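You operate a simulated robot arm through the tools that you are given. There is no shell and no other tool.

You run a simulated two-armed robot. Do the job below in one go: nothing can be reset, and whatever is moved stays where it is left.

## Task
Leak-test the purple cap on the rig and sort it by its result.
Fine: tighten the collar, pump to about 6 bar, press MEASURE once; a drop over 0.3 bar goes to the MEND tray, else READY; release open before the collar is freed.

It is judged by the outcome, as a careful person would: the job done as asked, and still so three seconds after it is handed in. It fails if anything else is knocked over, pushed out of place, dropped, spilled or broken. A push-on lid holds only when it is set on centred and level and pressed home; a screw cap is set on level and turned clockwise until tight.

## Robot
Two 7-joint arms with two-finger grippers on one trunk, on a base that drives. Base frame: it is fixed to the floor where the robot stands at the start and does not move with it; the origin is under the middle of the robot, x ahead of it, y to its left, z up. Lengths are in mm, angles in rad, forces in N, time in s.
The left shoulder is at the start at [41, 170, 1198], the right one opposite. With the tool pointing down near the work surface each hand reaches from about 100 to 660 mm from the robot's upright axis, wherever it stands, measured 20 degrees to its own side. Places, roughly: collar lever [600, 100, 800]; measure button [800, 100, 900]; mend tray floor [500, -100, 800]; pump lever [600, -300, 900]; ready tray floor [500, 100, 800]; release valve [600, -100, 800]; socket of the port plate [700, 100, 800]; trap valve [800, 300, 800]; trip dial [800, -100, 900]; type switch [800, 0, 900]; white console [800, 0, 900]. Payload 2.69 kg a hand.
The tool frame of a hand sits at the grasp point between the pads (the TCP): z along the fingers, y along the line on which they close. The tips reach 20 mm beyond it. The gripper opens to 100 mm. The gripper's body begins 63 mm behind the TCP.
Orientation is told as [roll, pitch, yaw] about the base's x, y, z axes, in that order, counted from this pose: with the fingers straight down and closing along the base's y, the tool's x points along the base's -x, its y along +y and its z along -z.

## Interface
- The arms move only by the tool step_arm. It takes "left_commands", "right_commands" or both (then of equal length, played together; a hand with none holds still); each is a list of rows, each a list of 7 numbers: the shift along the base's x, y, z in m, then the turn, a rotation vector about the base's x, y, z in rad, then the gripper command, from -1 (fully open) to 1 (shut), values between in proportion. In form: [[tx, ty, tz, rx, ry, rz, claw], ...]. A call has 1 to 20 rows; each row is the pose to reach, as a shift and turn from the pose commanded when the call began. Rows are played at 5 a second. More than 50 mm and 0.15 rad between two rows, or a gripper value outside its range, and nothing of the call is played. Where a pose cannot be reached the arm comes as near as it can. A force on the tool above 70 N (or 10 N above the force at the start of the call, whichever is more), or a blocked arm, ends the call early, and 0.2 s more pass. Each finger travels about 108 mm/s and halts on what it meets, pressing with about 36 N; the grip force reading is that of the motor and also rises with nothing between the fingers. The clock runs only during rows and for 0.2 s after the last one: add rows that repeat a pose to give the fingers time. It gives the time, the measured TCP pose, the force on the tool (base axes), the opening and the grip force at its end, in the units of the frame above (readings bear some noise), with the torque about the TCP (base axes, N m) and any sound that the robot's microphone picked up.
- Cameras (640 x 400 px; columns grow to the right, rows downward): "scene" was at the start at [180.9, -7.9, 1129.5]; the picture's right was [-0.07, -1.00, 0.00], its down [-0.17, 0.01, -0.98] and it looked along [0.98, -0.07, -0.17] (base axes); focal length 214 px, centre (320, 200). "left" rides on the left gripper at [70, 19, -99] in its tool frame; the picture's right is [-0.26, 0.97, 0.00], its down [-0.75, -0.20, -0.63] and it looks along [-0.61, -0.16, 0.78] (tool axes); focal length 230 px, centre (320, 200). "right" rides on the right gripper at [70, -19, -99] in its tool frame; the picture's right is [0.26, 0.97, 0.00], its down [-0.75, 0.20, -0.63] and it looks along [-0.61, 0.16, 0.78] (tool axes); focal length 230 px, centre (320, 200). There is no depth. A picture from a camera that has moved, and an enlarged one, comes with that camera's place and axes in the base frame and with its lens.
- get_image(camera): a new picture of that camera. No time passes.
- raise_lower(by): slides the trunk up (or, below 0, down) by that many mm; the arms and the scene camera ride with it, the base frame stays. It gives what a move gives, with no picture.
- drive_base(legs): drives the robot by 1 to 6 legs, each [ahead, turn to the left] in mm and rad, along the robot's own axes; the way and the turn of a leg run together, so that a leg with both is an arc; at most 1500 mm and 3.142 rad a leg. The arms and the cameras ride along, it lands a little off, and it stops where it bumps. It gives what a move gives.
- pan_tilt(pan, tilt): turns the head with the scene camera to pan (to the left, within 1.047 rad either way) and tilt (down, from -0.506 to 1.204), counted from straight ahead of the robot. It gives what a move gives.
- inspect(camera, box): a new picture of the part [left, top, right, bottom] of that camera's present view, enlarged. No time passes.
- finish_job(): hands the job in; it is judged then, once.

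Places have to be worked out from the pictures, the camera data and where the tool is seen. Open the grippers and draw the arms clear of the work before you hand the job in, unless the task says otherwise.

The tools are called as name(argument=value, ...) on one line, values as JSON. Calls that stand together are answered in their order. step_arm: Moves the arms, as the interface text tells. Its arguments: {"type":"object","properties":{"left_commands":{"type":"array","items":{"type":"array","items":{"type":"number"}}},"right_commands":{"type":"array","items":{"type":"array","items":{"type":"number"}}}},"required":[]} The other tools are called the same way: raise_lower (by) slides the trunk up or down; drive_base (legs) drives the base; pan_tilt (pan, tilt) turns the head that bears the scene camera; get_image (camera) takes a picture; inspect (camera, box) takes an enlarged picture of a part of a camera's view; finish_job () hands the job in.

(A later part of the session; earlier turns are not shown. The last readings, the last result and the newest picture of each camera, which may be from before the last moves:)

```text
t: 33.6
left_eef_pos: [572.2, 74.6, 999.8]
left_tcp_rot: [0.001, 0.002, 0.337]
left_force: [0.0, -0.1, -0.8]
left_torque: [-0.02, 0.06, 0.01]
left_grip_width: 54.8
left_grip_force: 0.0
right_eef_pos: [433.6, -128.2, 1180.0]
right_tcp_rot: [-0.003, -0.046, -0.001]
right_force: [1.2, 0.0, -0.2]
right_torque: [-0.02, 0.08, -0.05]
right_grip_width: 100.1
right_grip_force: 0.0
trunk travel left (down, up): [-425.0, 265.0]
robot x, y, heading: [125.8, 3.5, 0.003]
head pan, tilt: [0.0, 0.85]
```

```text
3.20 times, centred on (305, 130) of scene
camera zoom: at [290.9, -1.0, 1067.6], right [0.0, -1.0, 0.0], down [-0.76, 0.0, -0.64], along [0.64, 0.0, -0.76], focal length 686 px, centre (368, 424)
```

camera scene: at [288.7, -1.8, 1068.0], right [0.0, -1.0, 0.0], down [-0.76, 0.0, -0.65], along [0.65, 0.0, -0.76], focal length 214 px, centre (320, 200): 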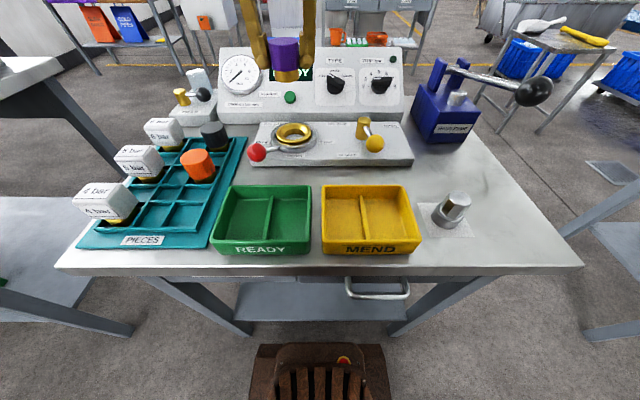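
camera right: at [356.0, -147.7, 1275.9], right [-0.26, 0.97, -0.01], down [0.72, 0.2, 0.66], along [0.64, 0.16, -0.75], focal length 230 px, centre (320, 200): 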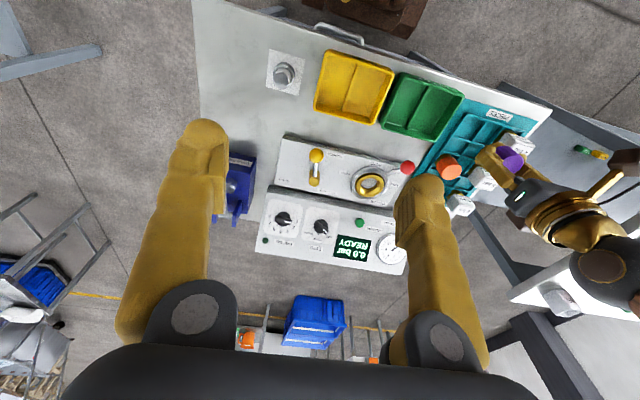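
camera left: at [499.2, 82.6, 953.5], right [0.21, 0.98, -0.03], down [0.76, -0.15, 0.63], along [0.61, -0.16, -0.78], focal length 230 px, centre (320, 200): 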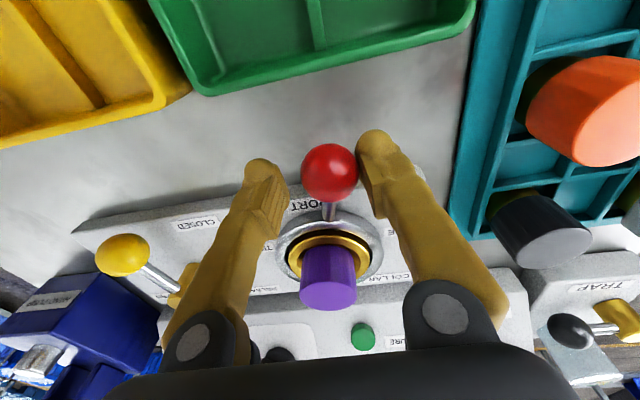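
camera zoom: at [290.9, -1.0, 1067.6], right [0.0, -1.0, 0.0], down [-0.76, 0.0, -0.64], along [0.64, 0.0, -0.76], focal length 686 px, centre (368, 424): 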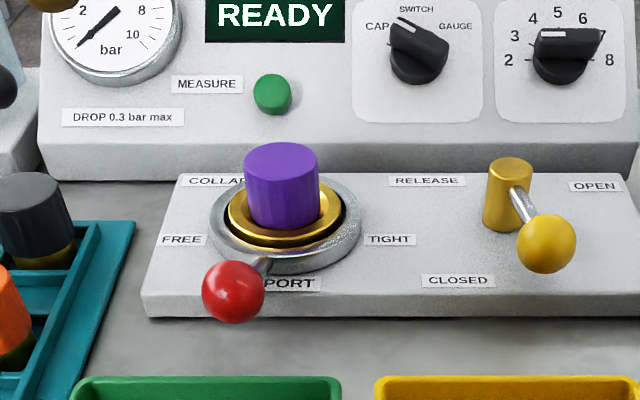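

The collar lever moved freely part of the way; the cap stands well. Now I turn the base 0.35 rad to the right with both hands high.

drive_base(legs=[[0, -0.35]])

pan_tilt(pan=0.35, tilt=0.85)

get_image(camera="scene")

```text
t: 35.1
left_eef_pos: [568.4, -82.9, 1001.4]
left_tcp_rot: [0.001, 0.001, -0.009]
left_force: [1.0, 0.6, -0.3]
left_torque: [0.01, -0.03, -0.02]
left_grip_width: 54.7
left_grip_force: 0.1
right_eef_pos: [366.4, -226.3, 1181.2]
right_tcp_rot: [-0.004, -0.047, -0.347]
right_force: [-0.4, -1.6, 0.2]
right_torque: [0.01, 0.01, -0.01]
right_grip_width: 100.0
right_grip_force: 0.1
trunk travel left (down, up): [-425.0, 265.0]
robot x, y, heading: [125.6, 2.1, -0.35]
head pan, tilt: [0.0, 0.85]
```

```text
t: 35.9
left_eef_pos: [554.3, -78.1, 1007.7]
left_tcp_rot: [-0.005, -0.016, -0.009]
left_force: [-0.4, 0.5, -0.2]
left_torque: [-0.01, 0.0, -0.03]
left_grip_width: 54.8
left_grip_force: 0.1
right_eef_pos: [349.3, -219.0, 1171.0]
right_tcp_rot: [-0.007, -0.007, -0.347]
right_force: [-0.2, -0.3, 0.2]
right_torque: [0.02, 0.03, -0.02]
right_grip_width: 100.3
right_grip_force: 0.0
trunk travel left (down, up): [-425.0, 265.0]
robot x, y, heading: [119.3, 3.2, -0.347]
head pan, tilt: [0.351, 0.85]
```

```text
taken
camera scene: at [284.3, -30.2, 1068.0], right [0.0, -1.0, -0.01], down [-0.76, 0.0, -0.65], along [0.65, 0.01, -0.76], focal length 214 px, centre (320, 200)
```

scene: 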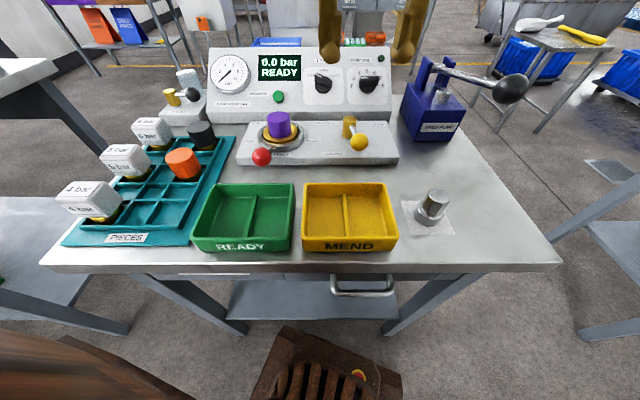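

The base turned to heading -0.35. The ball now sits near [563, 66, 850]; I bring the left hand above it with a little yaw and check.

step_arm(left_commands=[[0.003, 0.04, 0, 0, 0, 0.1, -0.3], [0.006, 0.08, -0.01, 0.005, 0.016, 0.2, -0.3], [0.009, 0.12, -0.03, 0.005, 0.016, 0.25, -0.3], [0.009, 0.144, -0.05, 0.005, 0.016, 0.25, -0.3], [0.009, 0.144, -0.05, 0.005, 0.016, 0.25, -0.3]])

get_image(camera="left")

inspect(camera="scene", box=[215, 70, 375, 190])

```text
t: 37.1
left_eef_pos: [562.7, 67.2, 957.7]
left_tcp_rot: [0.002, -0.001, 0.243]
left_force: [-0.1, -0.3, 0.6]
left_torque: [0.0, -0.04, -0.02]
left_grip_width: 65.1
left_grip_force: 0.1
right_eef_pos: [348.9, -220.4, 1171.3]
right_tcp_rot: [-0.001, -0.007, -0.347]
right_force: [0.6, 0.7, -1.0]
right_torque: [-0.01, -0.02, 0.02]
right_grip_width: 100.1
right_grip_force: 0.1
trunk travel left (down, up): [-425.0, 265.0]
robot x, y, heading: [122.4, 4.9, -0.348]
head pan, tilt: [0.351, 0.85]
```

```text
taken
camera left: at [489.8, 69.8, 1057.6], right [0.02, 1.0, 0.0], down [0.78, -0.02, 0.63], along [0.63, -0.01, -0.78], focal length 230 px, centre (320, 200)
```

left: 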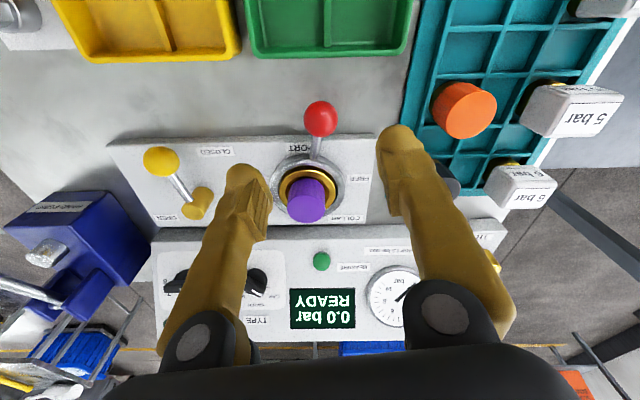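

```text
3.33 times, centred on (295, 130) of scene
camera zoom: at [283.2, -30.5, 1068.2], right [0.0, -1.0, -0.01], down [-0.76, 0.0, -0.65], along [0.65, 0.01, -0.76], focal length 715 px, centre (403, 433)
```

zoom: 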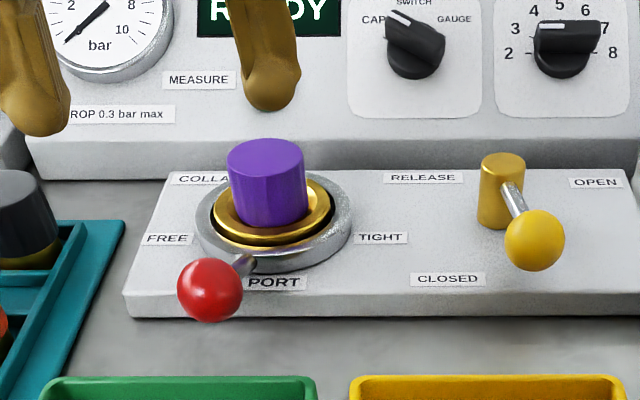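

The ball is right under the hand. I descend and narrow the fingers around it.

step_arm(left_commands=[[0, 0.0005, -0.04, 0, 0, 0, -0.3], [0, 0.0005, -0.08, 0, 0, 0, -0.3], [0, 0.0005, -0.106, 0, 0, 0, -0.3], [0, 0.0005, -0.106, 0, 0, 0, -0.05], [0, 0.0005, -0.106, 0, 0, 0, 0.16], [0, 0.0005, -0.106, 0, 0, 0, 0.16]])

get_image(camera="left")

```text
t: 38.5
left_eef_pos: [562.4, 67.1, 853.2]
left_tcp_rot: [0.002, 0.0, 0.24]
left_force: [-0.7, 0.0, 0.5]
left_torque: [-0.01, 0.0, -0.02]
left_grip_width: 41.9
left_grip_force: 0.0
right_eef_pos: [348.9, -220.4, 1171.0]
right_tcp_rot: [-0.003, -0.008, -0.348]
right_force: [-0.2, 0.4, -0.3]
right_torque: [0.0, 0.0, 0.0]
right_grip_width: 100.0
right_grip_force: 0.1
trunk travel left (down, up): [-425.0, 265.0]
robot x, y, heading: [124.5, -1.3, -0.346]
head pan, tilt: [0.351, 0.85]
```

```text
taken
camera left: at [490.2, 69.0, 952.3], right [0.02, 1.0, 0.0], down [0.78, -0.02, 0.63], along [0.63, -0.01, -0.78], focal length 230 px, centre (320, 200)
```

left: 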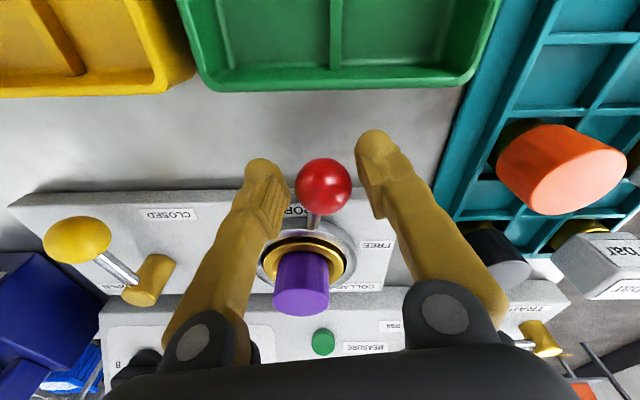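

The pose is reached exactly now. I sweep the ball along its arc toward TIGHT, turning the hand with it, and watch for the stop.

step_arm(left_commands=[[-0.0006, -0.0126, 0, 0, 0, 0.05, 0.16], [-0.0002, -0.0261, 0, 0, 0, 0.1, 0.16], [0.0022, -0.0393, 0, 0, 0, 0.15, 0.16], [0.0063, -0.0521, 0, 0, 0, 0.2, 0.16], [0.0122, -0.0643, 0, 0, 0, 0.25, 0.16], [0.0122, -0.0643, 0, 0, 0, 0.25, 0.16]])

get_image(camera="left")

inspect(camera="scene", box=[215, 70, 375, 190])

```text
t: 39.9
left_eef_pos: [575.8, 2.1, 852.9]
left_tcp_rot: [0.002, -0.002, 0.49]
left_force: [0.7, 0.5, -0.8]
left_torque: [0.0, 0.01, -0.03]
left_grip_width: 42.1
left_grip_force: 0.0
right_eef_pos: [349.0, -219.9, 1171.4]
right_tcp_rot: [-0.004, -0.005, -0.346]
right_force: [0.8, -0.6, 0.0]
right_torque: [-0.03, 0.01, 0.0]
right_grip_width: 99.8
right_grip_force: 0.0
trunk travel left (down, up): [-425.0, 265.0]
robot x, y, heading: [123.3, 0.7, -0.347]
head pan, tilt: [0.351, 0.85]
```

```text
taken
camera left: at [504.9, -13.5, 952.4], right [-0.23, 0.97, 0.0], down [0.76, 0.18, 0.63], along [0.61, 0.15, -0.78], focal length 230 px, centre (320, 200)
```

left: 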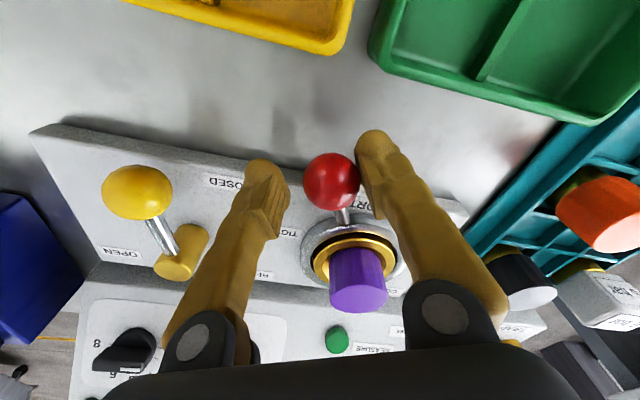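

```text
3.33 times, centred on (295, 130) of scene
camera zoom: at [283.5, -30.3, 1068.1], right [0.0, -1.0, -0.01], down [-0.76, 0.0, -0.65], along [0.65, 0.01, -0.76], focal length 715 px, centre (403, 433)
```

zoom: 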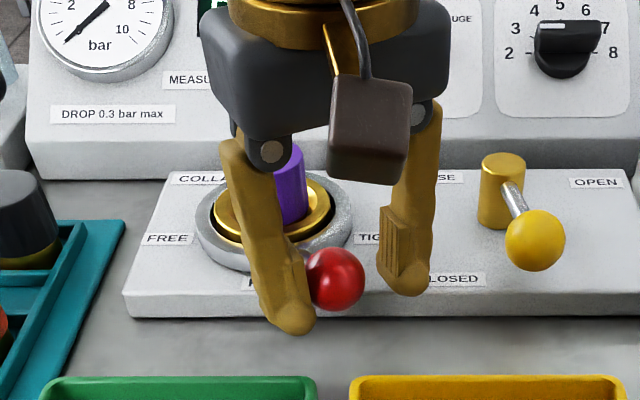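

No resistance yet at about 207°. I go on in smaller steps past the symmetric end position, watching for the stop.

step_arm(left_commands=[[0.0027, -0.0043, 0, 0, 0, 0.05, 0.16], [0.0055, -0.0084, 0, 0, 0, 0.1, 0.16], [0.0087, -0.0124, 0, 0, 0, 0.15, 0.16], [0.0087, -0.0124, 0, 0, 0, 0.15, 0.16]])

inspect(camera="scene", box=[215, 70, 375, 190])

```text
t: 40.9
left_eef_pos: [584.4, -10.7, 851.4]
left_tcp_rot: [0.001, -0.003, 0.64]
left_force: [-0.6, 0.0, 0.1]
left_torque: [-0.01, -0.01, 0.01]
left_grip_width: 42.2
left_grip_force: 0.5
right_eef_pos: [348.1, -220.5, 1169.7]
right_tcp_rot: [-0.005, -0.006, -0.346]
right_force: [0.2, -0.1, -0.7]
right_torque: [-0.03, 0.0, -0.01]
right_grip_width: 100.4
right_grip_force: 0.1
trunk travel left (down, up): [-425.0, 265.0]
robot x, y, heading: [122.8, 1.6, -0.346]
head pan, tilt: [0.351, 0.85]
```

```text
3.33 times, centred on (295, 130) of scene
camera zoom: at [283.5, -30.4, 1068.1], right [0.0, -1.0, -0.01], down [-0.76, 0.0, -0.65], along [0.65, 0.01, -0.76], focal length 715 px, centre (403, 433)
```

zoom: 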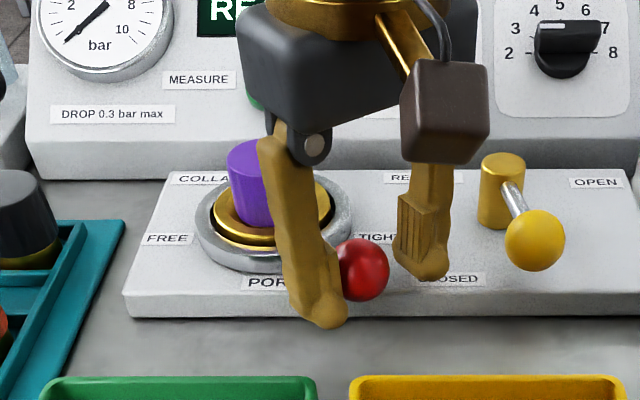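

Still free. I continue a further 12° in small steps.

step_arm(left_commands=[[0.0033, -0.0037, 0, 0, 0, 0.05, 0.16], [0.0067, -0.0073, 0, 0, 0, 0.1, 0.16], [0.0104, -0.0108, 0, 0, 0, 0.15, 0.16], [0.0142, -0.0141, 0, 0, 0, 0.2, 0.16], [0.0142, -0.0141, 0, 0, 0, 0.2, 0.16]])

inspect(camera="scene", box=[215, 70, 375, 190])

get_image(camera="left")

```text
t: 42.1
left_eef_pos: [594.5, -17.6, 853.4]
left_tcp_rot: [0.008, 0.005, 0.851]
left_force: [-20.9, 36.5, 2.4]
left_torque: [0.34, -0.01, -0.47]
left_grip_width: 65.5
left_grip_force: 17.3
right_eef_pos: [347.8, -216.8, 1184.2]
right_tcp_rot: [-0.005, -0.058, -0.347]
right_force: [-0.2, -1.0, -0.9]
right_torque: [0.01, 0.01, 0.0]
right_grip_width: 100.0
right_grip_force: 0.0
trunk travel left (down, up): [-425.0, 265.0]
robot x, y, heading: [126.3, 8.4, -0.346]
head pan, tilt: [0.351, 0.85]
```

```text
3.33 times, centred on (295, 130) of scene
camera zoom: at [280.7, -27.3, 1068.6], right [0.0, -1.0, 0.0], down [-0.76, 0.0, -0.65], along [0.65, 0.0, -0.76], focal length 715 px, centre (403, 433)
```

zoom: 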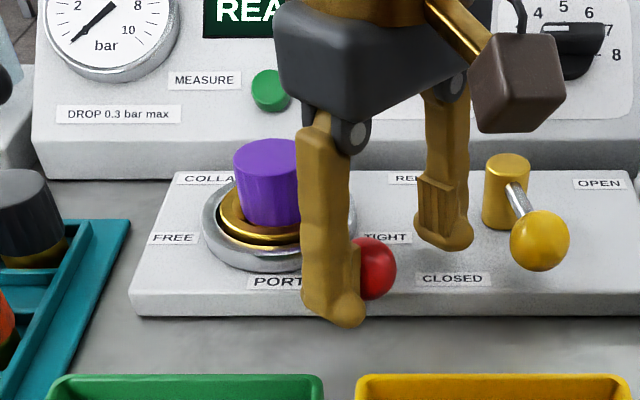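

```text
taken
camera left: at [535.3, -56.5, 952.7], right [-0.56, 0.83, 0.01], down [0.65, 0.43, 0.62], along [0.52, 0.35, -0.78], focal length 230 px, centre (320, 200)
```

left: 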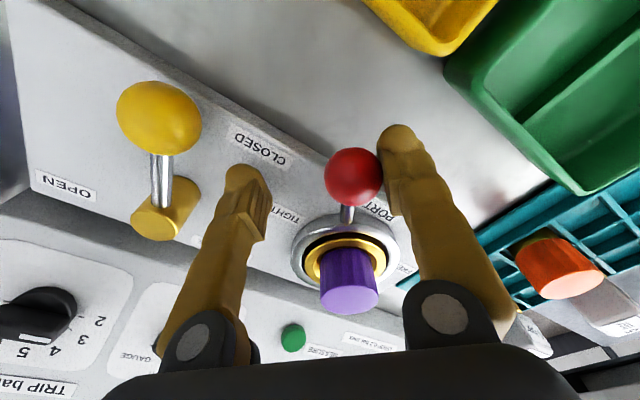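

The lever met a firm stop near 215°, the mirror of its FREE position, with about 42 N on it, so the collar is at TIGHT. I back the fingers off and lift the hand clear.

step_arm(left_commands=[[-0.007, 0.007, 0, 0, 0, -0.05, 0.1], [-0.012, 0.014, 0, 0, 0, -0.1, -0.2], [-0.012, 0.014, 0.0, 0, 0, -0.1, -0.3], [-0.012, 0.014, 0.03, 0, 0, -0.1, -0.3], [-0.012, 0.014, 0.07, 0, 0, -0.1, -0.3], [-0.012, 0.014, 0.12, 0, 0, -0.2, -0.3], [-0.012, 0.014, 0.16, 0, 0, -0.3, -0.3], [-0.012, 0.014, 0.16, 0, 0, -0.4, -0.3]])

inspect(camera="scene", box=[215, 70, 375, 190])

get_image(camera="left")

```text
t: 43.9
left_eef_pos: [587.0, -10.1, 1012.3]
left_tcp_rot: [0.003, -0.001, 0.438]
left_force: [-0.5, -0.6, -0.4]
left_torque: [-0.02, 0.0, 0.0]
left_grip_width: 64.9
left_grip_force: 0.0
right_eef_pos: [348.8, -220.6, 1170.3]
right_tcp_rot: [-0.003, -0.006, -0.347]
right_force: [0.2, 0.5, 0.2]
right_torque: [0.03, 0.01, -0.01]
right_grip_width: 100.0
right_grip_force: 0.0
trunk travel left (down, up): [-425.0, 265.0]
robot x, y, heading: [122.7, -0.3, -0.351]
head pan, tilt: [0.351, 0.85]
```

```text
3.33 times, centred on (295, 130) of scene
camera zoom: at [283.6, -30.7, 1068.1], right [0.0, -1.0, -0.01], down [-0.76, 0.0, -0.65], along [0.65, 0.01, -0.76], focal length 715 px, centre (403, 433)
```

zoom: 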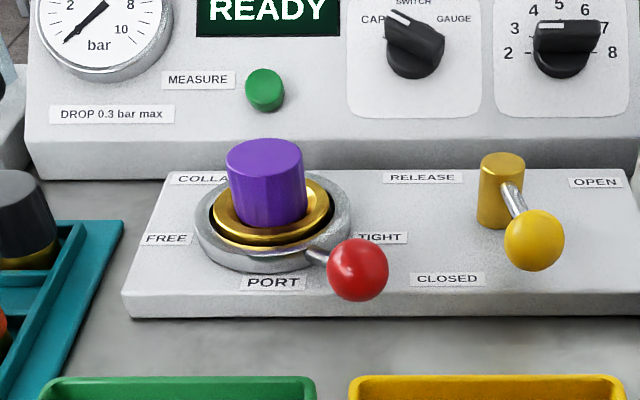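

```text
taken
camera left: at [514.8, -21.4, 1112.3], right [-0.18, 0.98, 0.0], down [0.76, 0.14, 0.63], along [0.62, 0.11, -0.78], focal length 230 px, centre (320, 200)
```

left: 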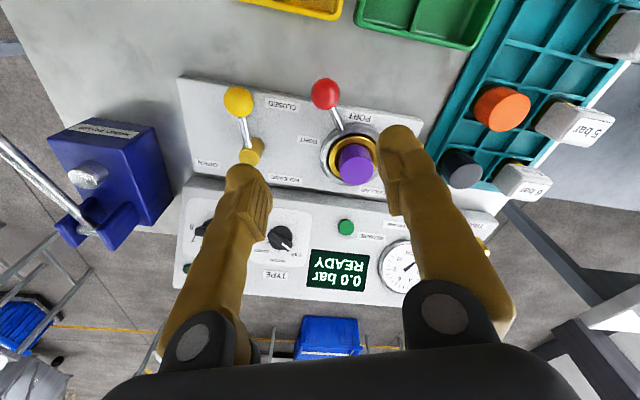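

The collar stays at TIGHT (ball ~215°) and the release lever sits at its CLOSED end (~190°). Next the pump: I study it from the scene and both wrist cameras.

inspect(camera="scene", box=[380, 30, 560, 160])

get_image(camera="right")

inspect(camera="left", box=[0, 90, 200, 260])

```text
3.08 times, centred on (470, 95) of scene
camera zoom: at [283.6, -30.7, 1068.1], right [0.0, -1.0, -0.01], down [-0.76, 0.0, -0.65], along [0.65, 0.01, -0.76], focal length 660 px, centre (-142, 523)
```

zoom: 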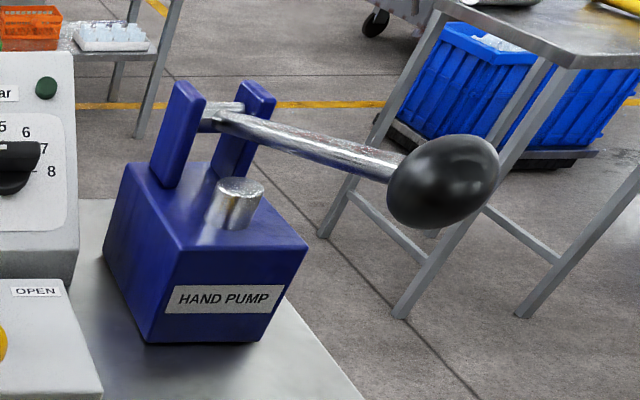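

```text
taken
camera right: at [276.1, -213.6, 1269.2], right [0.09, 1.0, -0.01], down [0.77, -0.06, 0.63], along [0.63, -0.06, -0.77], focal length 230 px, centre (320, 200)
```

right: 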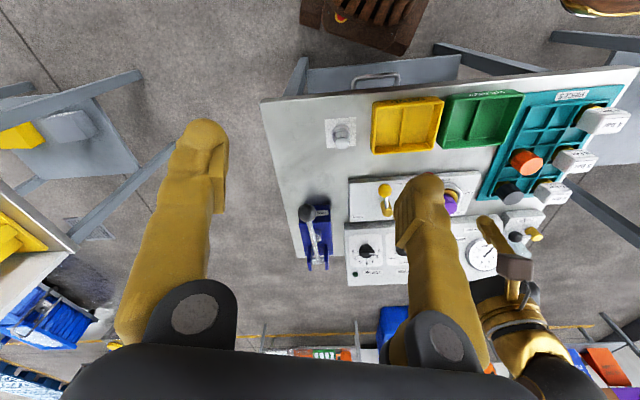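

```text
2.35 times, centred on (100, 175) of left
camera zoom: at [514.8, -21.4, 1112.3], right [-0.18, 0.98, 0.0], down [0.76, 0.14, 0.63], along [0.62, 0.11, -0.78], focal length 541 px, centre (838, 259)
```

zoom: 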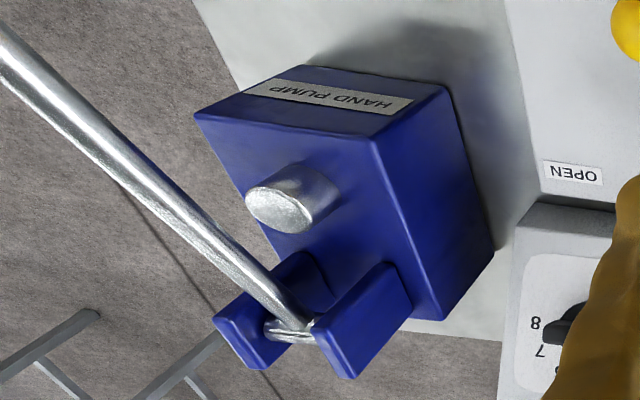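

The pump ball is near [565, -266, 951] with its pivot near [760, -265, 910], so it swings in the x–z plane. I bring the right hand above the ball, fingers across the lever, and retreat nothing else.

step_arm(right_commands=[[0.036, -0.008, -0.0, 0, 0, 0.07, -1], [0.072, -0.016, -0.0, 0, 0, 0.14, -1], [0.108, -0.024, -0.02, 0, 0, 0.21, -1], [0.144, -0.032, -0.05, 0, 0, 0.28, -1], [0.18, -0.04, -0.08, 0, 0, 0.347, -0.6], [0.216, -0.046, -0.11, 0, 0.0, 0.347, -0.4], [0.216, -0.046, -0.11, 0, 0.0, 0.347, -0.4], [0.216, -0.046, -0.11, 0, 0.0, 0.347, -0.4]])

get_image(camera="right")

get_image(camera="scene")

```text
t: 45.7
left_eef_pos: [586.8, -9.0, 1012.6]
left_tcp_rot: [0.004, -0.001, 0.442]
left_force: [0.8, 0.2, -0.6]
left_torque: [-0.02, -0.01, 0.01]
left_grip_width: 65.3
left_grip_force: 0.0
right_eef_pos: [567.8, -266.3, 1074.5]
right_tcp_rot: [-0.002, -0.06, 0.001]
right_force: [-0.4, -0.2, 0.4]
right_torque: [-0.02, 0.03, 0.03]
right_grip_width: 70.2
right_grip_force: 0.0
trunk travel left (down, up): [-425.0, 265.0]
robot x, y, heading: [125.8, 3.0, -0.348]
head pan, tilt: [0.351, 0.85]
```

```text
taken
camera right: at [490.7, -285.0, 1168.0], right [-0.26, 0.97, -0.02], down [0.71, 0.2, 0.67], along [0.66, 0.16, -0.74], focal length 230 px, centre (320, 200)
```

right: 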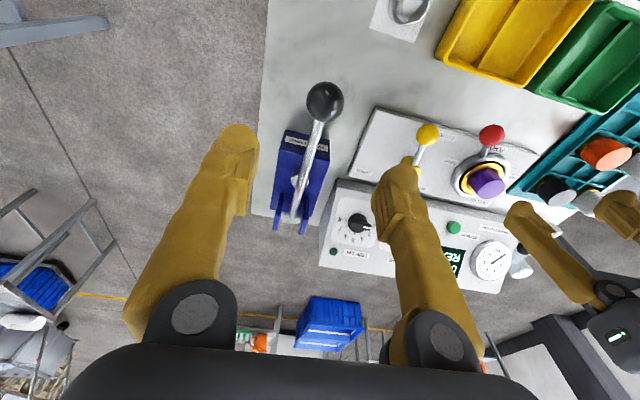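

```text
taken
camera scene: at [284.2, -30.6, 1068.0], right [0.0, -1.0, -0.01], down [-0.76, 0.0, -0.65], along [0.65, 0.01, -0.76], focal length 214 px, centre (320, 200)
```

scene: 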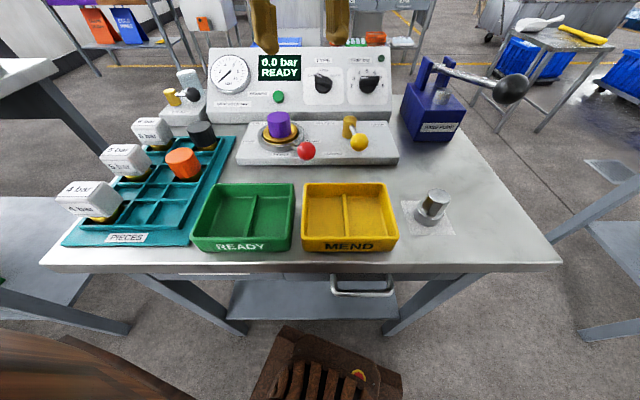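

The ball reads [564.5, -265, 951] from the right wrist camera. I level the hand, descend around the ball and close on it.

step_arm(right_commands=[[-0.003, 0.001, -0.02, 0, 0.06, 0, -0.4], [-0.003, 0.001, -0.06, 0, 0.06, 0, -0.4], [-0.003, 0.001, -0.09, 0, 0.06, 0, -0.4], [-0.003, 0.001, -0.09, 0, 0.06, 0, -0.4]])

get_image(camera="right")

```text
t: 46.7
left_eef_pos: [586.2, -8.1, 1013.2]
left_tcp_rot: [0.0, -0.001, 0.442]
left_force: [0.0, -0.8, 0.1]
left_torque: [0.0, 0.0, -0.02]
left_grip_width: 65.0
left_grip_force: 0.1
right_eef_pos: [563.8, -265.3, 984.1]
right_tcp_rot: [-0.003, -0.005, 0.0]
right_force: [-0.7, 0.1, -0.5]
right_torque: [0.04, 0.0, 0.01]
right_grip_width: 69.8
right_grip_force: 0.0
trunk travel left (down, up): [-425.0, 265.0]
robot x, y, heading: [124.7, 1.9, -0.351]
head pan, tilt: [0.351, 0.85]
```

```text
taken
camera right: at [492.9, -283.7, 1083.2], right [-0.26, 0.97, 0.0], down [0.75, 0.2, 0.63], along [0.61, 0.16, -0.78], focal length 230 px, centre (320, 200)
```

right: 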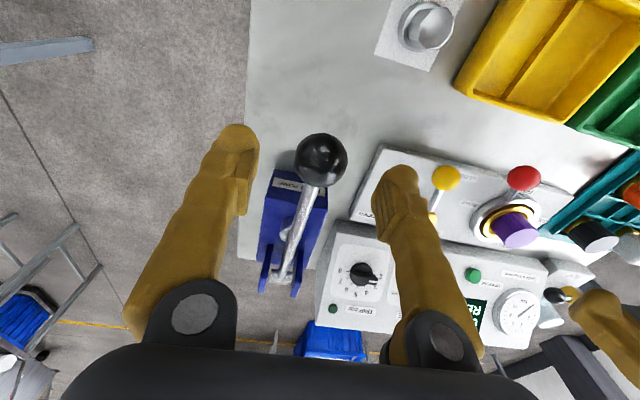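

Aligned. I descend the last 33 mm to ball height and close the fingers on it.

step_arm(right_commands=[[0, 0.0005, -0.018, 0, 0, 0, -0.4], [0, 0.0005, -0.033, 0, 0, 0, -0.4], [0, 0.0005, -0.033, 0, 0, 0, 0.0], [0, 0.0005, -0.033, 0, 0, 0, 0.3], [0, 0.0005, -0.033, 0, 0, 0, 0.7], [0, 0.0005, -0.033, 0, 0, 0, 1], [0, 0.0005, -0.033, 0, 0, 0, 1]])

get_image(camera="right")

inspect(camera="scene", box=[200, 30, 560, 200])

```text
t: 48.3
left_eef_pos: [586.8, -9.7, 1011.6]
left_tcp_rot: [0.001, 0.001, 0.441]
left_force: [0.2, 0.0, 0.4]
left_torque: [0.02, 0.0, -0.01]
left_grip_width: 65.0
left_grip_force: 0.2
right_eef_pos: [562.9, -264.7, 950.8]
right_tcp_rot: [-0.002, -0.002, -0.002]
right_force: [0.6, 1.8, -2.7]
right_torque: [0.0, -0.1, 0.02]
right_grip_width: 27.1
right_grip_force: 45.5
trunk travel left (down, up): [-425.0, 265.0]
robot x, y, heading: [123.6, 0.5, -0.349]
head pan, tilt: [0.351, 0.85]
```

```text
taken
camera right: at [493.0, -283.0, 1050.3], right [-0.26, 0.97, 0.0], down [0.75, 0.2, 0.63], along [0.61, 0.16, -0.78], focal length 230 px, centre (320, 200)
```

right: 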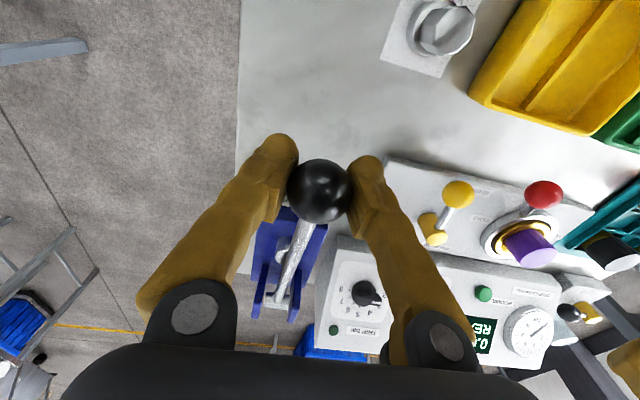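

```text
1.78 times, centred on (380, 115) of scene
camera zoom: at [283.8, -30.3, 1068.1], right [0.0, -1.0, -0.01], down [-0.76, 0.0, -0.65], along [0.65, 0.01, -0.76], focal length 381 px, centre (213, 351)
```

zoom: 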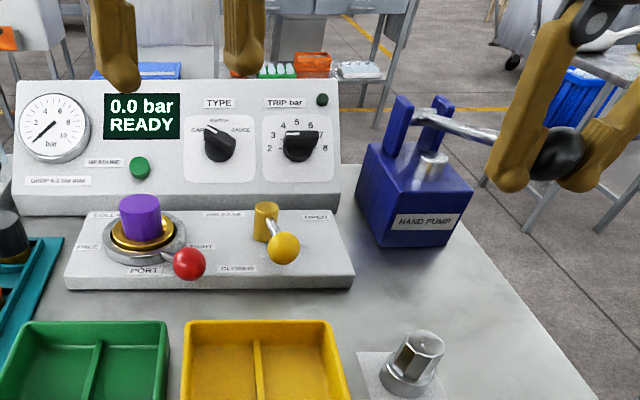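

The ball is gripped. I try a first down-stroke along its arc, in small steps with the force watched.

step_arm(right_commands=[[-0.002, 0, -0.012, 0, 0, 0, 1], [-0.0033, 0, -0.023, 0, 0, 0, 1], [-0.0039, 0, -0.032, 0, 0, 0, 1], [-0.0041, 0, -0.041, 0, 0, 0, 1]])

inspect(camera="scene", box=[200, 30, 560, 200])

```text
t: 49.3
left_eef_pos: [586.5, -8.1, 1012.5]
left_tcp_rot: [0.002, -0.003, 0.44]
left_force: [-0.5, -0.7, -0.3]
left_torque: [-0.04, -0.01, 0.03]
left_grip_width: 65.0
left_grip_force: 0.0
right_eef_pos: [558.7, -264.5, 910.9]
right_tcp_rot: [-0.004, -0.004, -0.002]
right_force: [3.4, 3.3, 8.8]
right_torque: [-0.02, -1.17, 0.02]
right_grip_width: 26.2
right_grip_force: 45.0
trunk travel left (down, up): [-425.0, 265.0]
robot x, y, heading: [121.4, -0.7, -0.348]
head pan, tilt: [0.351, 0.85]
```

```text
1.78 times, centred on (380, 115) of scene
camera zoom: at [283.2, -30.0, 1068.2], right [0.0, -1.0, -0.01], down [-0.76, 0.0, -0.65], along [0.65, 0.01, -0.76], focal length 381 px, centre (213, 351)
```

zoom: 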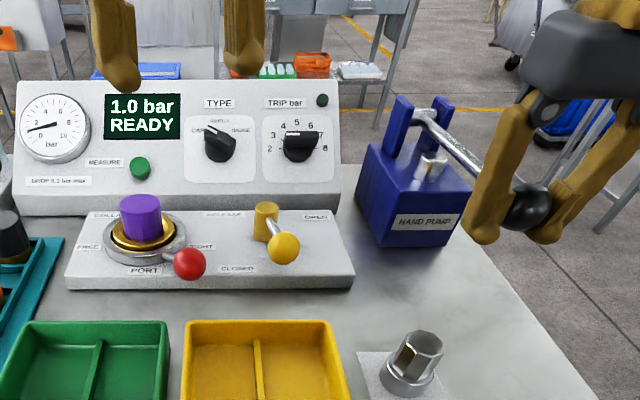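

The down-stroke works: 1.0 bar. I continue the stroke downward a little to find its end.

step_arm(right_commands=[[0.0003, 0, -0.009, 0, 0, 0, 1], [0.0008, 0, -0.018, 0, 0, 0, 1], [0.0008, 0, -0.018, 0, 0, 0, 1]])

inspect(camera="scene", box=[200, 30, 560, 200])

```text
t: 50.1
left_eef_pos: [586.3, -8.5, 1012.8]
left_tcp_rot: [0.001, -0.002, 0.442]
left_force: [1.0, 0.3, -0.2]
left_torque: [-0.02, -0.04, 0.0]
left_grip_width: 65.3
left_grip_force: 0.0
right_eef_pos: [559.6, -264.1, 893.7]
right_tcp_rot: [-0.004, -0.001, 0.0]
right_force: [2.5, 0.7, 9.4]
right_torque: [-0.01, -0.95, -0.07]
right_grip_width: 25.9
right_grip_force: 44.5
trunk travel left (down, up): [-425.0, 265.0]
robot x, y, heading: [119.8, -1.1, -0.353]
head pan, tilt: [0.351, 0.85]
```

```text
1.78 times, centred on (380, 115) of scene
camera zoom: at [283.2, -30.2, 1068.2], right [0.0, -1.0, -0.01], down [-0.76, 0.0, -0.65], along [0.65, 0.01, -0.76], focal length 381 px, centre (213, 351)
```

zoom: 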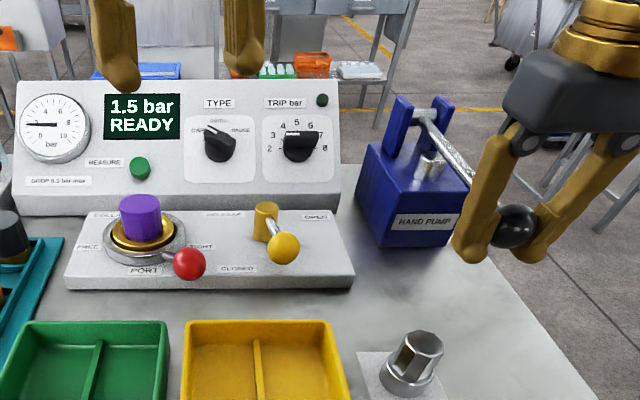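

1.5 bar after a 59 mm stroke. Now the up-stroke along the arc back to the top, then I check that the pressure holds.

step_arm(right_commands=[[-0.0008, 0, 0.018, 0, 0, 0, 1], [0.0, 0, 0.036, 0, 0, 0, 1], [0.0033, 0, 0.059, 0, 0, 0, 1], [0.0033, 0, 0.059, 0, 0, 0, 1]])

inspect(camera="scene", box=[200, 30, 560, 200])

get_image(camera="right")

```text
t: 51.1
left_eef_pos: [589.6, -10.2, 1010.3]
left_tcp_rot: [0.006, 0.003, 0.442]
left_force: [0.6, 0.8, 0.0]
left_torque: [-0.05, -0.01, 0.05]
left_grip_width: 64.8
left_grip_force: 0.0
right_eef_pos: [562.9, -264.1, 946.6]
right_tcp_rot: [0.0, 0.009, 0.0]
right_force: [0.9, 5.6, -49.2]
right_torque: [-0.04, -0.22, 0.03]
right_grip_width: 25.5
right_grip_force: 44.7
trunk travel left (down, up): [-425.0, 265.0]
robot x, y, heading: [122.8, 1.8, -0.344]
head pan, tilt: [0.351, 0.85]
```

```text
1.78 times, centred on (380, 115) of scene
camera zoom: at [286.6, -31.6, 1067.1], right [0.0, -1.0, -0.01], down [-0.76, 0.0, -0.65], along [0.65, 0.01, -0.76], focal length 381 px, centre (213, 351)
```

zoom: 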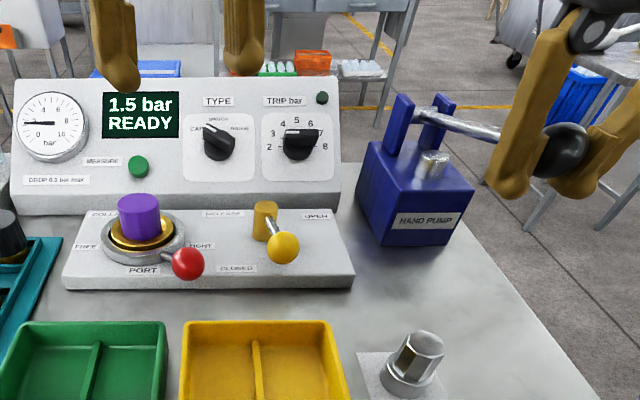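

```text
taken
camera right: at [492.8, -283.4, 1045.8], right [-0.26, 0.97, 0.0], down [0.76, 0.2, 0.62], along [0.6, 0.16, -0.78], focal length 230 px, centre (320, 200)
```

right: 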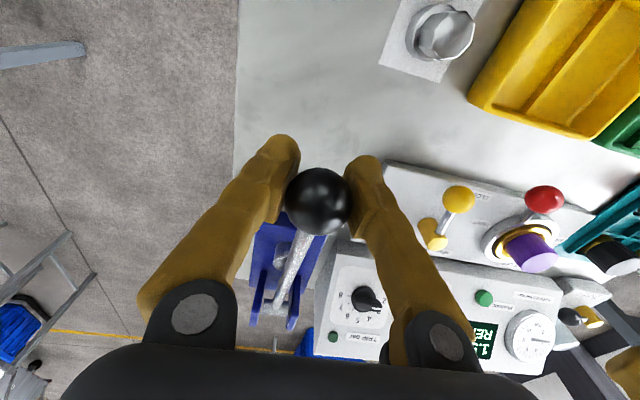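

Pressure holds at 1.5 bar, and the top stop is reached just below my start height, so I shorten the up-stroke. One full down-and-up cycle now.

step_arm(right_commands=[[-0.002, 0, -0.012, 0, 0, 0, 1], [-0.0033, 0, -0.023, 0, 0, 0, 1], [-0.0041, 0, -0.041, 0, 0, 0, 1], [-0.0033, 0, -0.059, 0, 0, 0, 1], [-0.0033, 0, -0.059, 0, 0, 0, 1], [-0.0041, 0, -0.041, 0, 0, 0, 1], [-0.0033, 0, -0.023, 0, 0, 0, 1], [-0.001, 0, -0.005, 0, 0, 0, 1], [-0.001, 0, -0.005, 0, 0, 0, 1]])

inspect(camera="scene", box=[200, 30, 560, 200])

```text
t: 53.1
left_eef_pos: [589.8, -10.5, 1010.0]
left_tcp_rot: [0.005, 0.001, 0.441]
left_force: [-0.2, -0.4, -0.4]
left_torque: [0.01, -0.03, -0.03]
left_grip_width: 65.1
left_grip_force: 0.1
right_eef_pos: [561.8, -264.5, 940.3]
right_tcp_rot: [0.001, 0.011, 0.001]
right_force: [7.7, 5.2, -61.8]
right_torque: [-0.12, -0.31, 0.07]
right_grip_width: 23.1
right_grip_force: 45.6
trunk travel left (down, up): [-425.0, 265.0]
robot x, y, heading: [123.9, -2.2, -0.346]
head pan, tilt: [0.351, 0.85]
```

```text
1.78 times, centred on (380, 115) of scene
camera zoom: at [288.0, -32.0, 1066.8], right [0.0, -1.0, -0.01], down [-0.76, 0.0, -0.64], along [0.64, 0.01, -0.76], focal length 381 px, centre (213, 351)
```

zoom: 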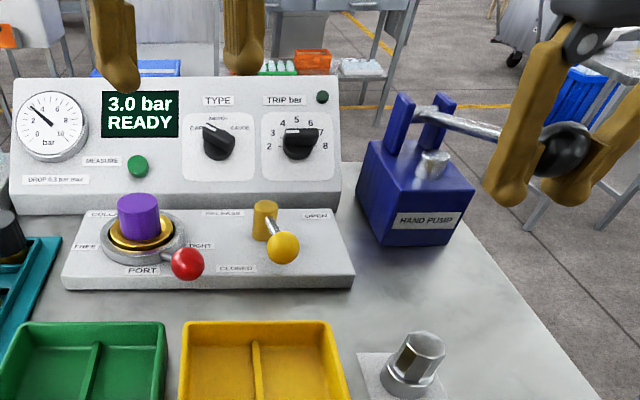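

3.0 bar. The fingers have slid toward the underside of the ball, so I unload, re-grip a bit higher on it before the next strokes.

step_arm(right_commands=[[0, 0, -0.006, 0, 0, 0, 1], [0, 0, -0.006, 0, 0, 0, 0.3], [0, 0, -0.006, 0, 0, 0, -0.2], [0, 0, 0.003, 0, -0.01, 0, -0.2], [0.001, 0, 0.012, 0, -0.01, 0, -0.2], [0.001, 0, 0.012, 0, -0.01, 0, -0.2]])

get_image(camera="right")

inspect(camera="scene", box=[380, 20, 580, 150])

```text
t: 54.5
left_eef_pos: [586.8, -8.7, 1012.5]
left_tcp_rot: [0.002, -0.002, 0.441]
left_force: [-1.0, 1.0, -0.7]
left_torque: [0.02, 0.01, -0.01]
left_grip_width: 65.1
left_grip_force: 0.1
right_eef_pos: [564.5, -265.1, 957.8]
right_tcp_rot: [-0.002, -0.012, -0.004]
right_force: [1.0, 0.8, 0.7]
right_torque: [0.02, 0.03, -0.02]
right_grip_width: 60.0
right_grip_force: 0.0
trunk travel left (down, up): [-425.0, 265.0]
robot x, y, heading: [121.0, 0.9, -0.349]
head pan, tilt: [0.351, 0.85]
```

```text
taken
camera right: at [491.8, -283.2, 1056.8], right [-0.26, 0.97, -0.01], down [0.74, 0.2, 0.64], along [0.62, 0.16, -0.77], focal length 230 px, centre (320, 200)
```

right: 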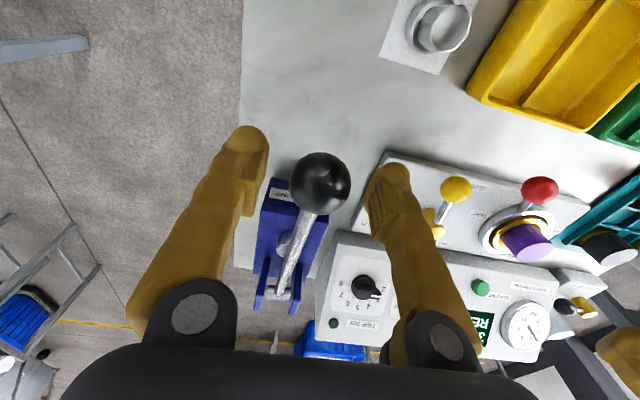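

```text
3.08 times, centred on (480, 85) of scene
camera zoom: at [283.7, -30.5, 1068.1], right [0.0, -1.0, -0.01], down [-0.76, 0.0, -0.65], along [0.65, 0.01, -0.76], focal length 660 px, centre (-172, 554)
```

zoom: 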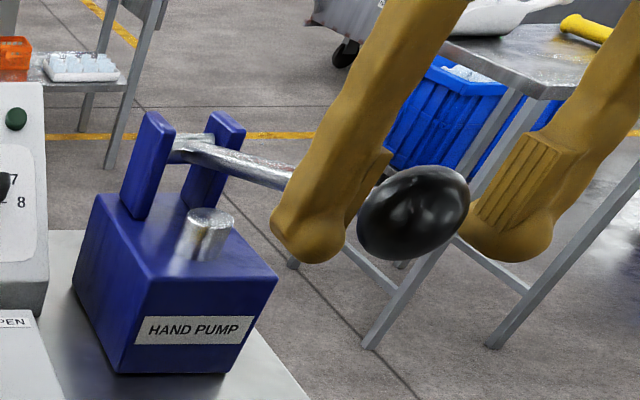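

The ball centre is near z = 952–954; I close here and read the width to judge how centred the grip is.

step_arm(right_commands=[[0, 0, 0, 0, 0.012, 0, 0.2], [0, 0, 0, 0, 0.012, 0, 0.6], [0, 0, 0, 0, 0.012, 0, 1], [0, 0, 0, 0, 0.012, 0, 1]])

get_image(camera="right")

```text
t: 55.5
left_eef_pos: [588.1, -8.7, 1011.8]
left_tcp_rot: [0.002, -0.002, 0.441]
left_force: [0.2, 0.3, 0.2]
left_torque: [0.01, 0.0, 0.0]
left_grip_width: 65.0
left_grip_force: 0.0
right_eef_pos: [563.3, -265.0, 958.5]
right_tcp_rot: [-0.004, 0.001, -0.001]
right_force: [1.2, 2.4, 0.4]
right_torque: [0.04, -0.07, 0.01]
right_grip_width: 31.9
right_grip_force: 45.1
trunk travel left (down, up): [-425.0, 265.0]
robot x, y, heading: [124.5, 3.3, -0.348]
head pan, tilt: [0.351, 0.85]
```

```text
taken
camera right: at [493.1, -282.9, 1057.7], right [-0.26, 0.97, 0.0], down [0.75, 0.2, 0.63], along [0.61, 0.16, -0.78], focal length 230 px, centre (320, 200)
```

right: 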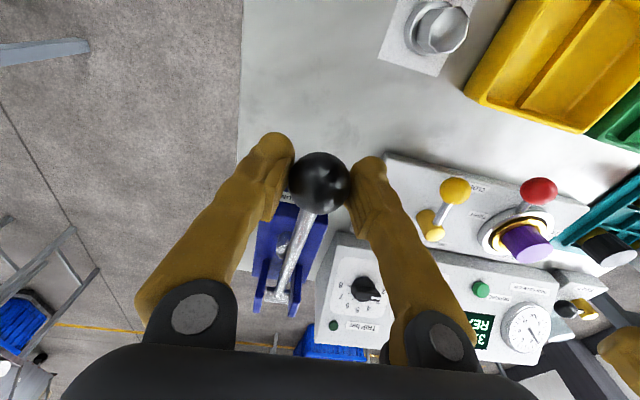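

Width 31.9 mm — well centred now. I make another full cycle.

step_arm(right_commands=[[-0.002, 0, -0.012, 0, 0, 0, 1], [-0.0033, 0, -0.023, 0, 0, 0, 1], [-0.0041, 0, -0.041, 0, 0, 0, 1], [-0.0033, 0, -0.059, 0, 0, 0, 1], [-0.0033, 0, -0.059, 0, 0, 0, 1], [-0.0041, 0, -0.041, 0, 0, 0, 1], [-0.0033, 0, -0.023, 0, 0, 0, 1], [-0.001, 0, -0.005, 0, 0, 0, 1], [-0.001, 0, -0.005, 0, 0, 0, 1]])

inspect(camera="scene", box=[200, 30, 560, 200])

```text
t: 57.5
left_eef_pos: [590.3, -10.6, 1011.0]
left_tcp_rot: [0.006, 0.002, 0.44]
left_force: [-0.6, -0.1, -0.2]
left_torque: [-0.01, -0.02, -0.01]
left_grip_width: 64.7
left_grip_force: 0.1
right_eef_pos: [562.1, -265.8, 950.2]
right_tcp_rot: [0.0, 0.006, -0.001]
right_force: [2.9, 2.8, -42.8]
right_torque: [-0.08, -0.58, 0.02]
right_grip_width: 26.7
right_grip_force: 45.4
trunk travel left (down, up): [-425.0, 265.0]
robot x, y, heading: [124.1, 0.5, -0.349]
head pan, tilt: [0.351, 0.85]
```

```text
1.78 times, centred on (380, 115) of scene
camera zoom: at [286.4, -31.6, 1067.2], right [0.0, -1.0, -0.01], down [-0.76, 0.0, -0.65], along [0.65, 0.01, -0.76], focal length 381 px, centre (213, 351)
```

zoom: 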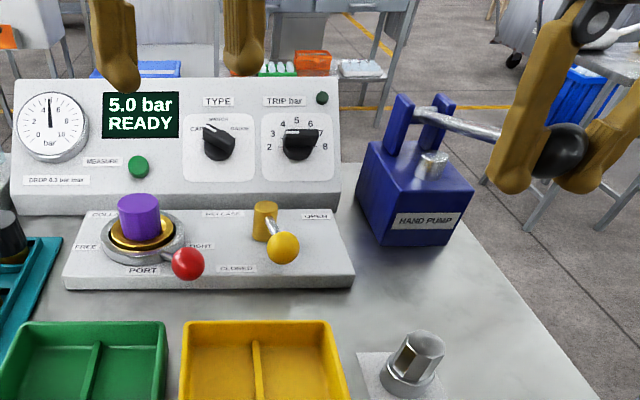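

5.0 bar. I need about 1 bar more, so I make a partial down-stroke of roughly 30 mm and read.

step_arm(right_commands=[[-0.001, 0, -0.012, 0, 0, 0, 1], [-0.0022, 0, -0.023, 0, 0, 0, 1], [-0.003, 0, -0.033, 0, 0, 0, 1], [-0.003, 0, -0.033, 0, 0, 0, 1]])

inspect(camera="scene", box=[200, 30, 560, 200])

```text
t: 58.5
left_eef_pos: [587.2, -8.4, 1012.1]
left_tcp_rot: [0.003, -0.002, 0.443]
left_force: [0.6, -0.6, 0.2]
left_torque: [0.0, -0.02, 0.02]
left_grip_width: 64.9
left_grip_force: 0.1
right_eef_pos: [559.3, -264.6, 921.8]
right_tcp_rot: [-0.002, -0.005, -0.001]
right_force: [1.4, -0.3, 9.1]
right_torque: [-0.04, -1.4, -0.03]
right_grip_width: 25.7
right_grip_force: 45.0
trunk travel left (down, up): [-425.0, 265.0]
robot x, y, heading: [124.8, 0.4, -0.347]
head pan, tilt: [0.351, 0.85]
```

```text
1.78 times, centred on (380, 115) of scene
camera zoom: at [282.9, -30.1, 1068.3], right [0.0, -1.0, -0.01], down [-0.76, 0.0, -0.65], along [0.65, 0.01, -0.76], focal length 381 px, centre (213, 351)
```

zoom: 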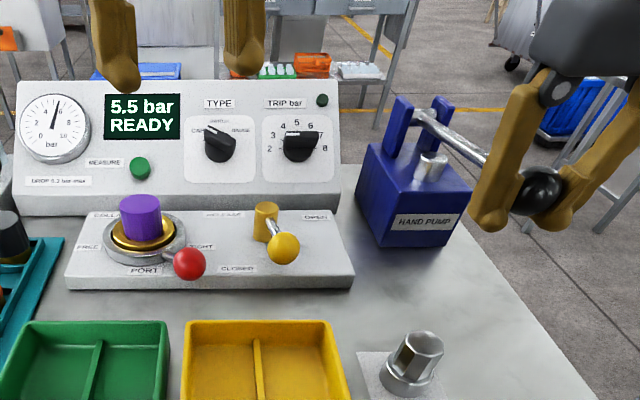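

5.5 bar; it rises in half-bar steps. I push down another 8 mm and read.

step_arm(right_commands=[[-0.0003, 0, -0.004, 0, 0, 0, 1], [-0.0006, 0, -0.008, 0, 0, 0, 1], [-0.0006, 0, -0.008, 0, 0, 0, 1]])

inspect(camera="scene", box=[200, 30, 380, 130])

```text
t: 59.3
left_eef_pos: [585.0, -8.9, 1012.5]
left_tcp_rot: [0.0, -0.004, 0.439]
left_force: [0.1, -0.3, -0.2]
left_torque: [-0.01, 0.02, 0.03]
left_grip_width: 65.0
left_grip_force: 0.1
right_eef_pos: [557.5, -265.2, 913.5]
right_tcp_rot: [-0.003, 0.0, -0.002]
right_force: [5.0, 0.3, 9.8]
right_torque: [-0.03, -1.32, -0.01]
right_grip_width: 25.7
right_grip_force: 44.9
trunk travel left (down, up): [-425.0, 265.0]
robot x, y, heading: [124.3, -0.3, -0.35]
head pan, tilt: [0.351, 0.85]
```

```text
3.56 times, centred on (290, 80) of scene
camera zoom: at [283.5, -30.2, 1068.2], right [0.0, -1.0, -0.01], down [-0.76, 0.0, -0.65], along [0.65, 0.01, -0.76], focal length 763 px, centre (427, 627)
```

zoom: 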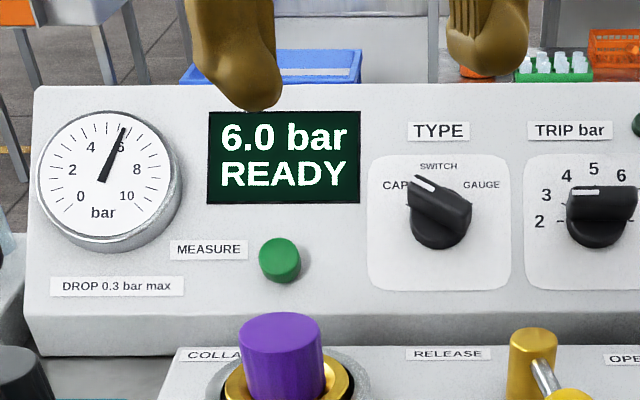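

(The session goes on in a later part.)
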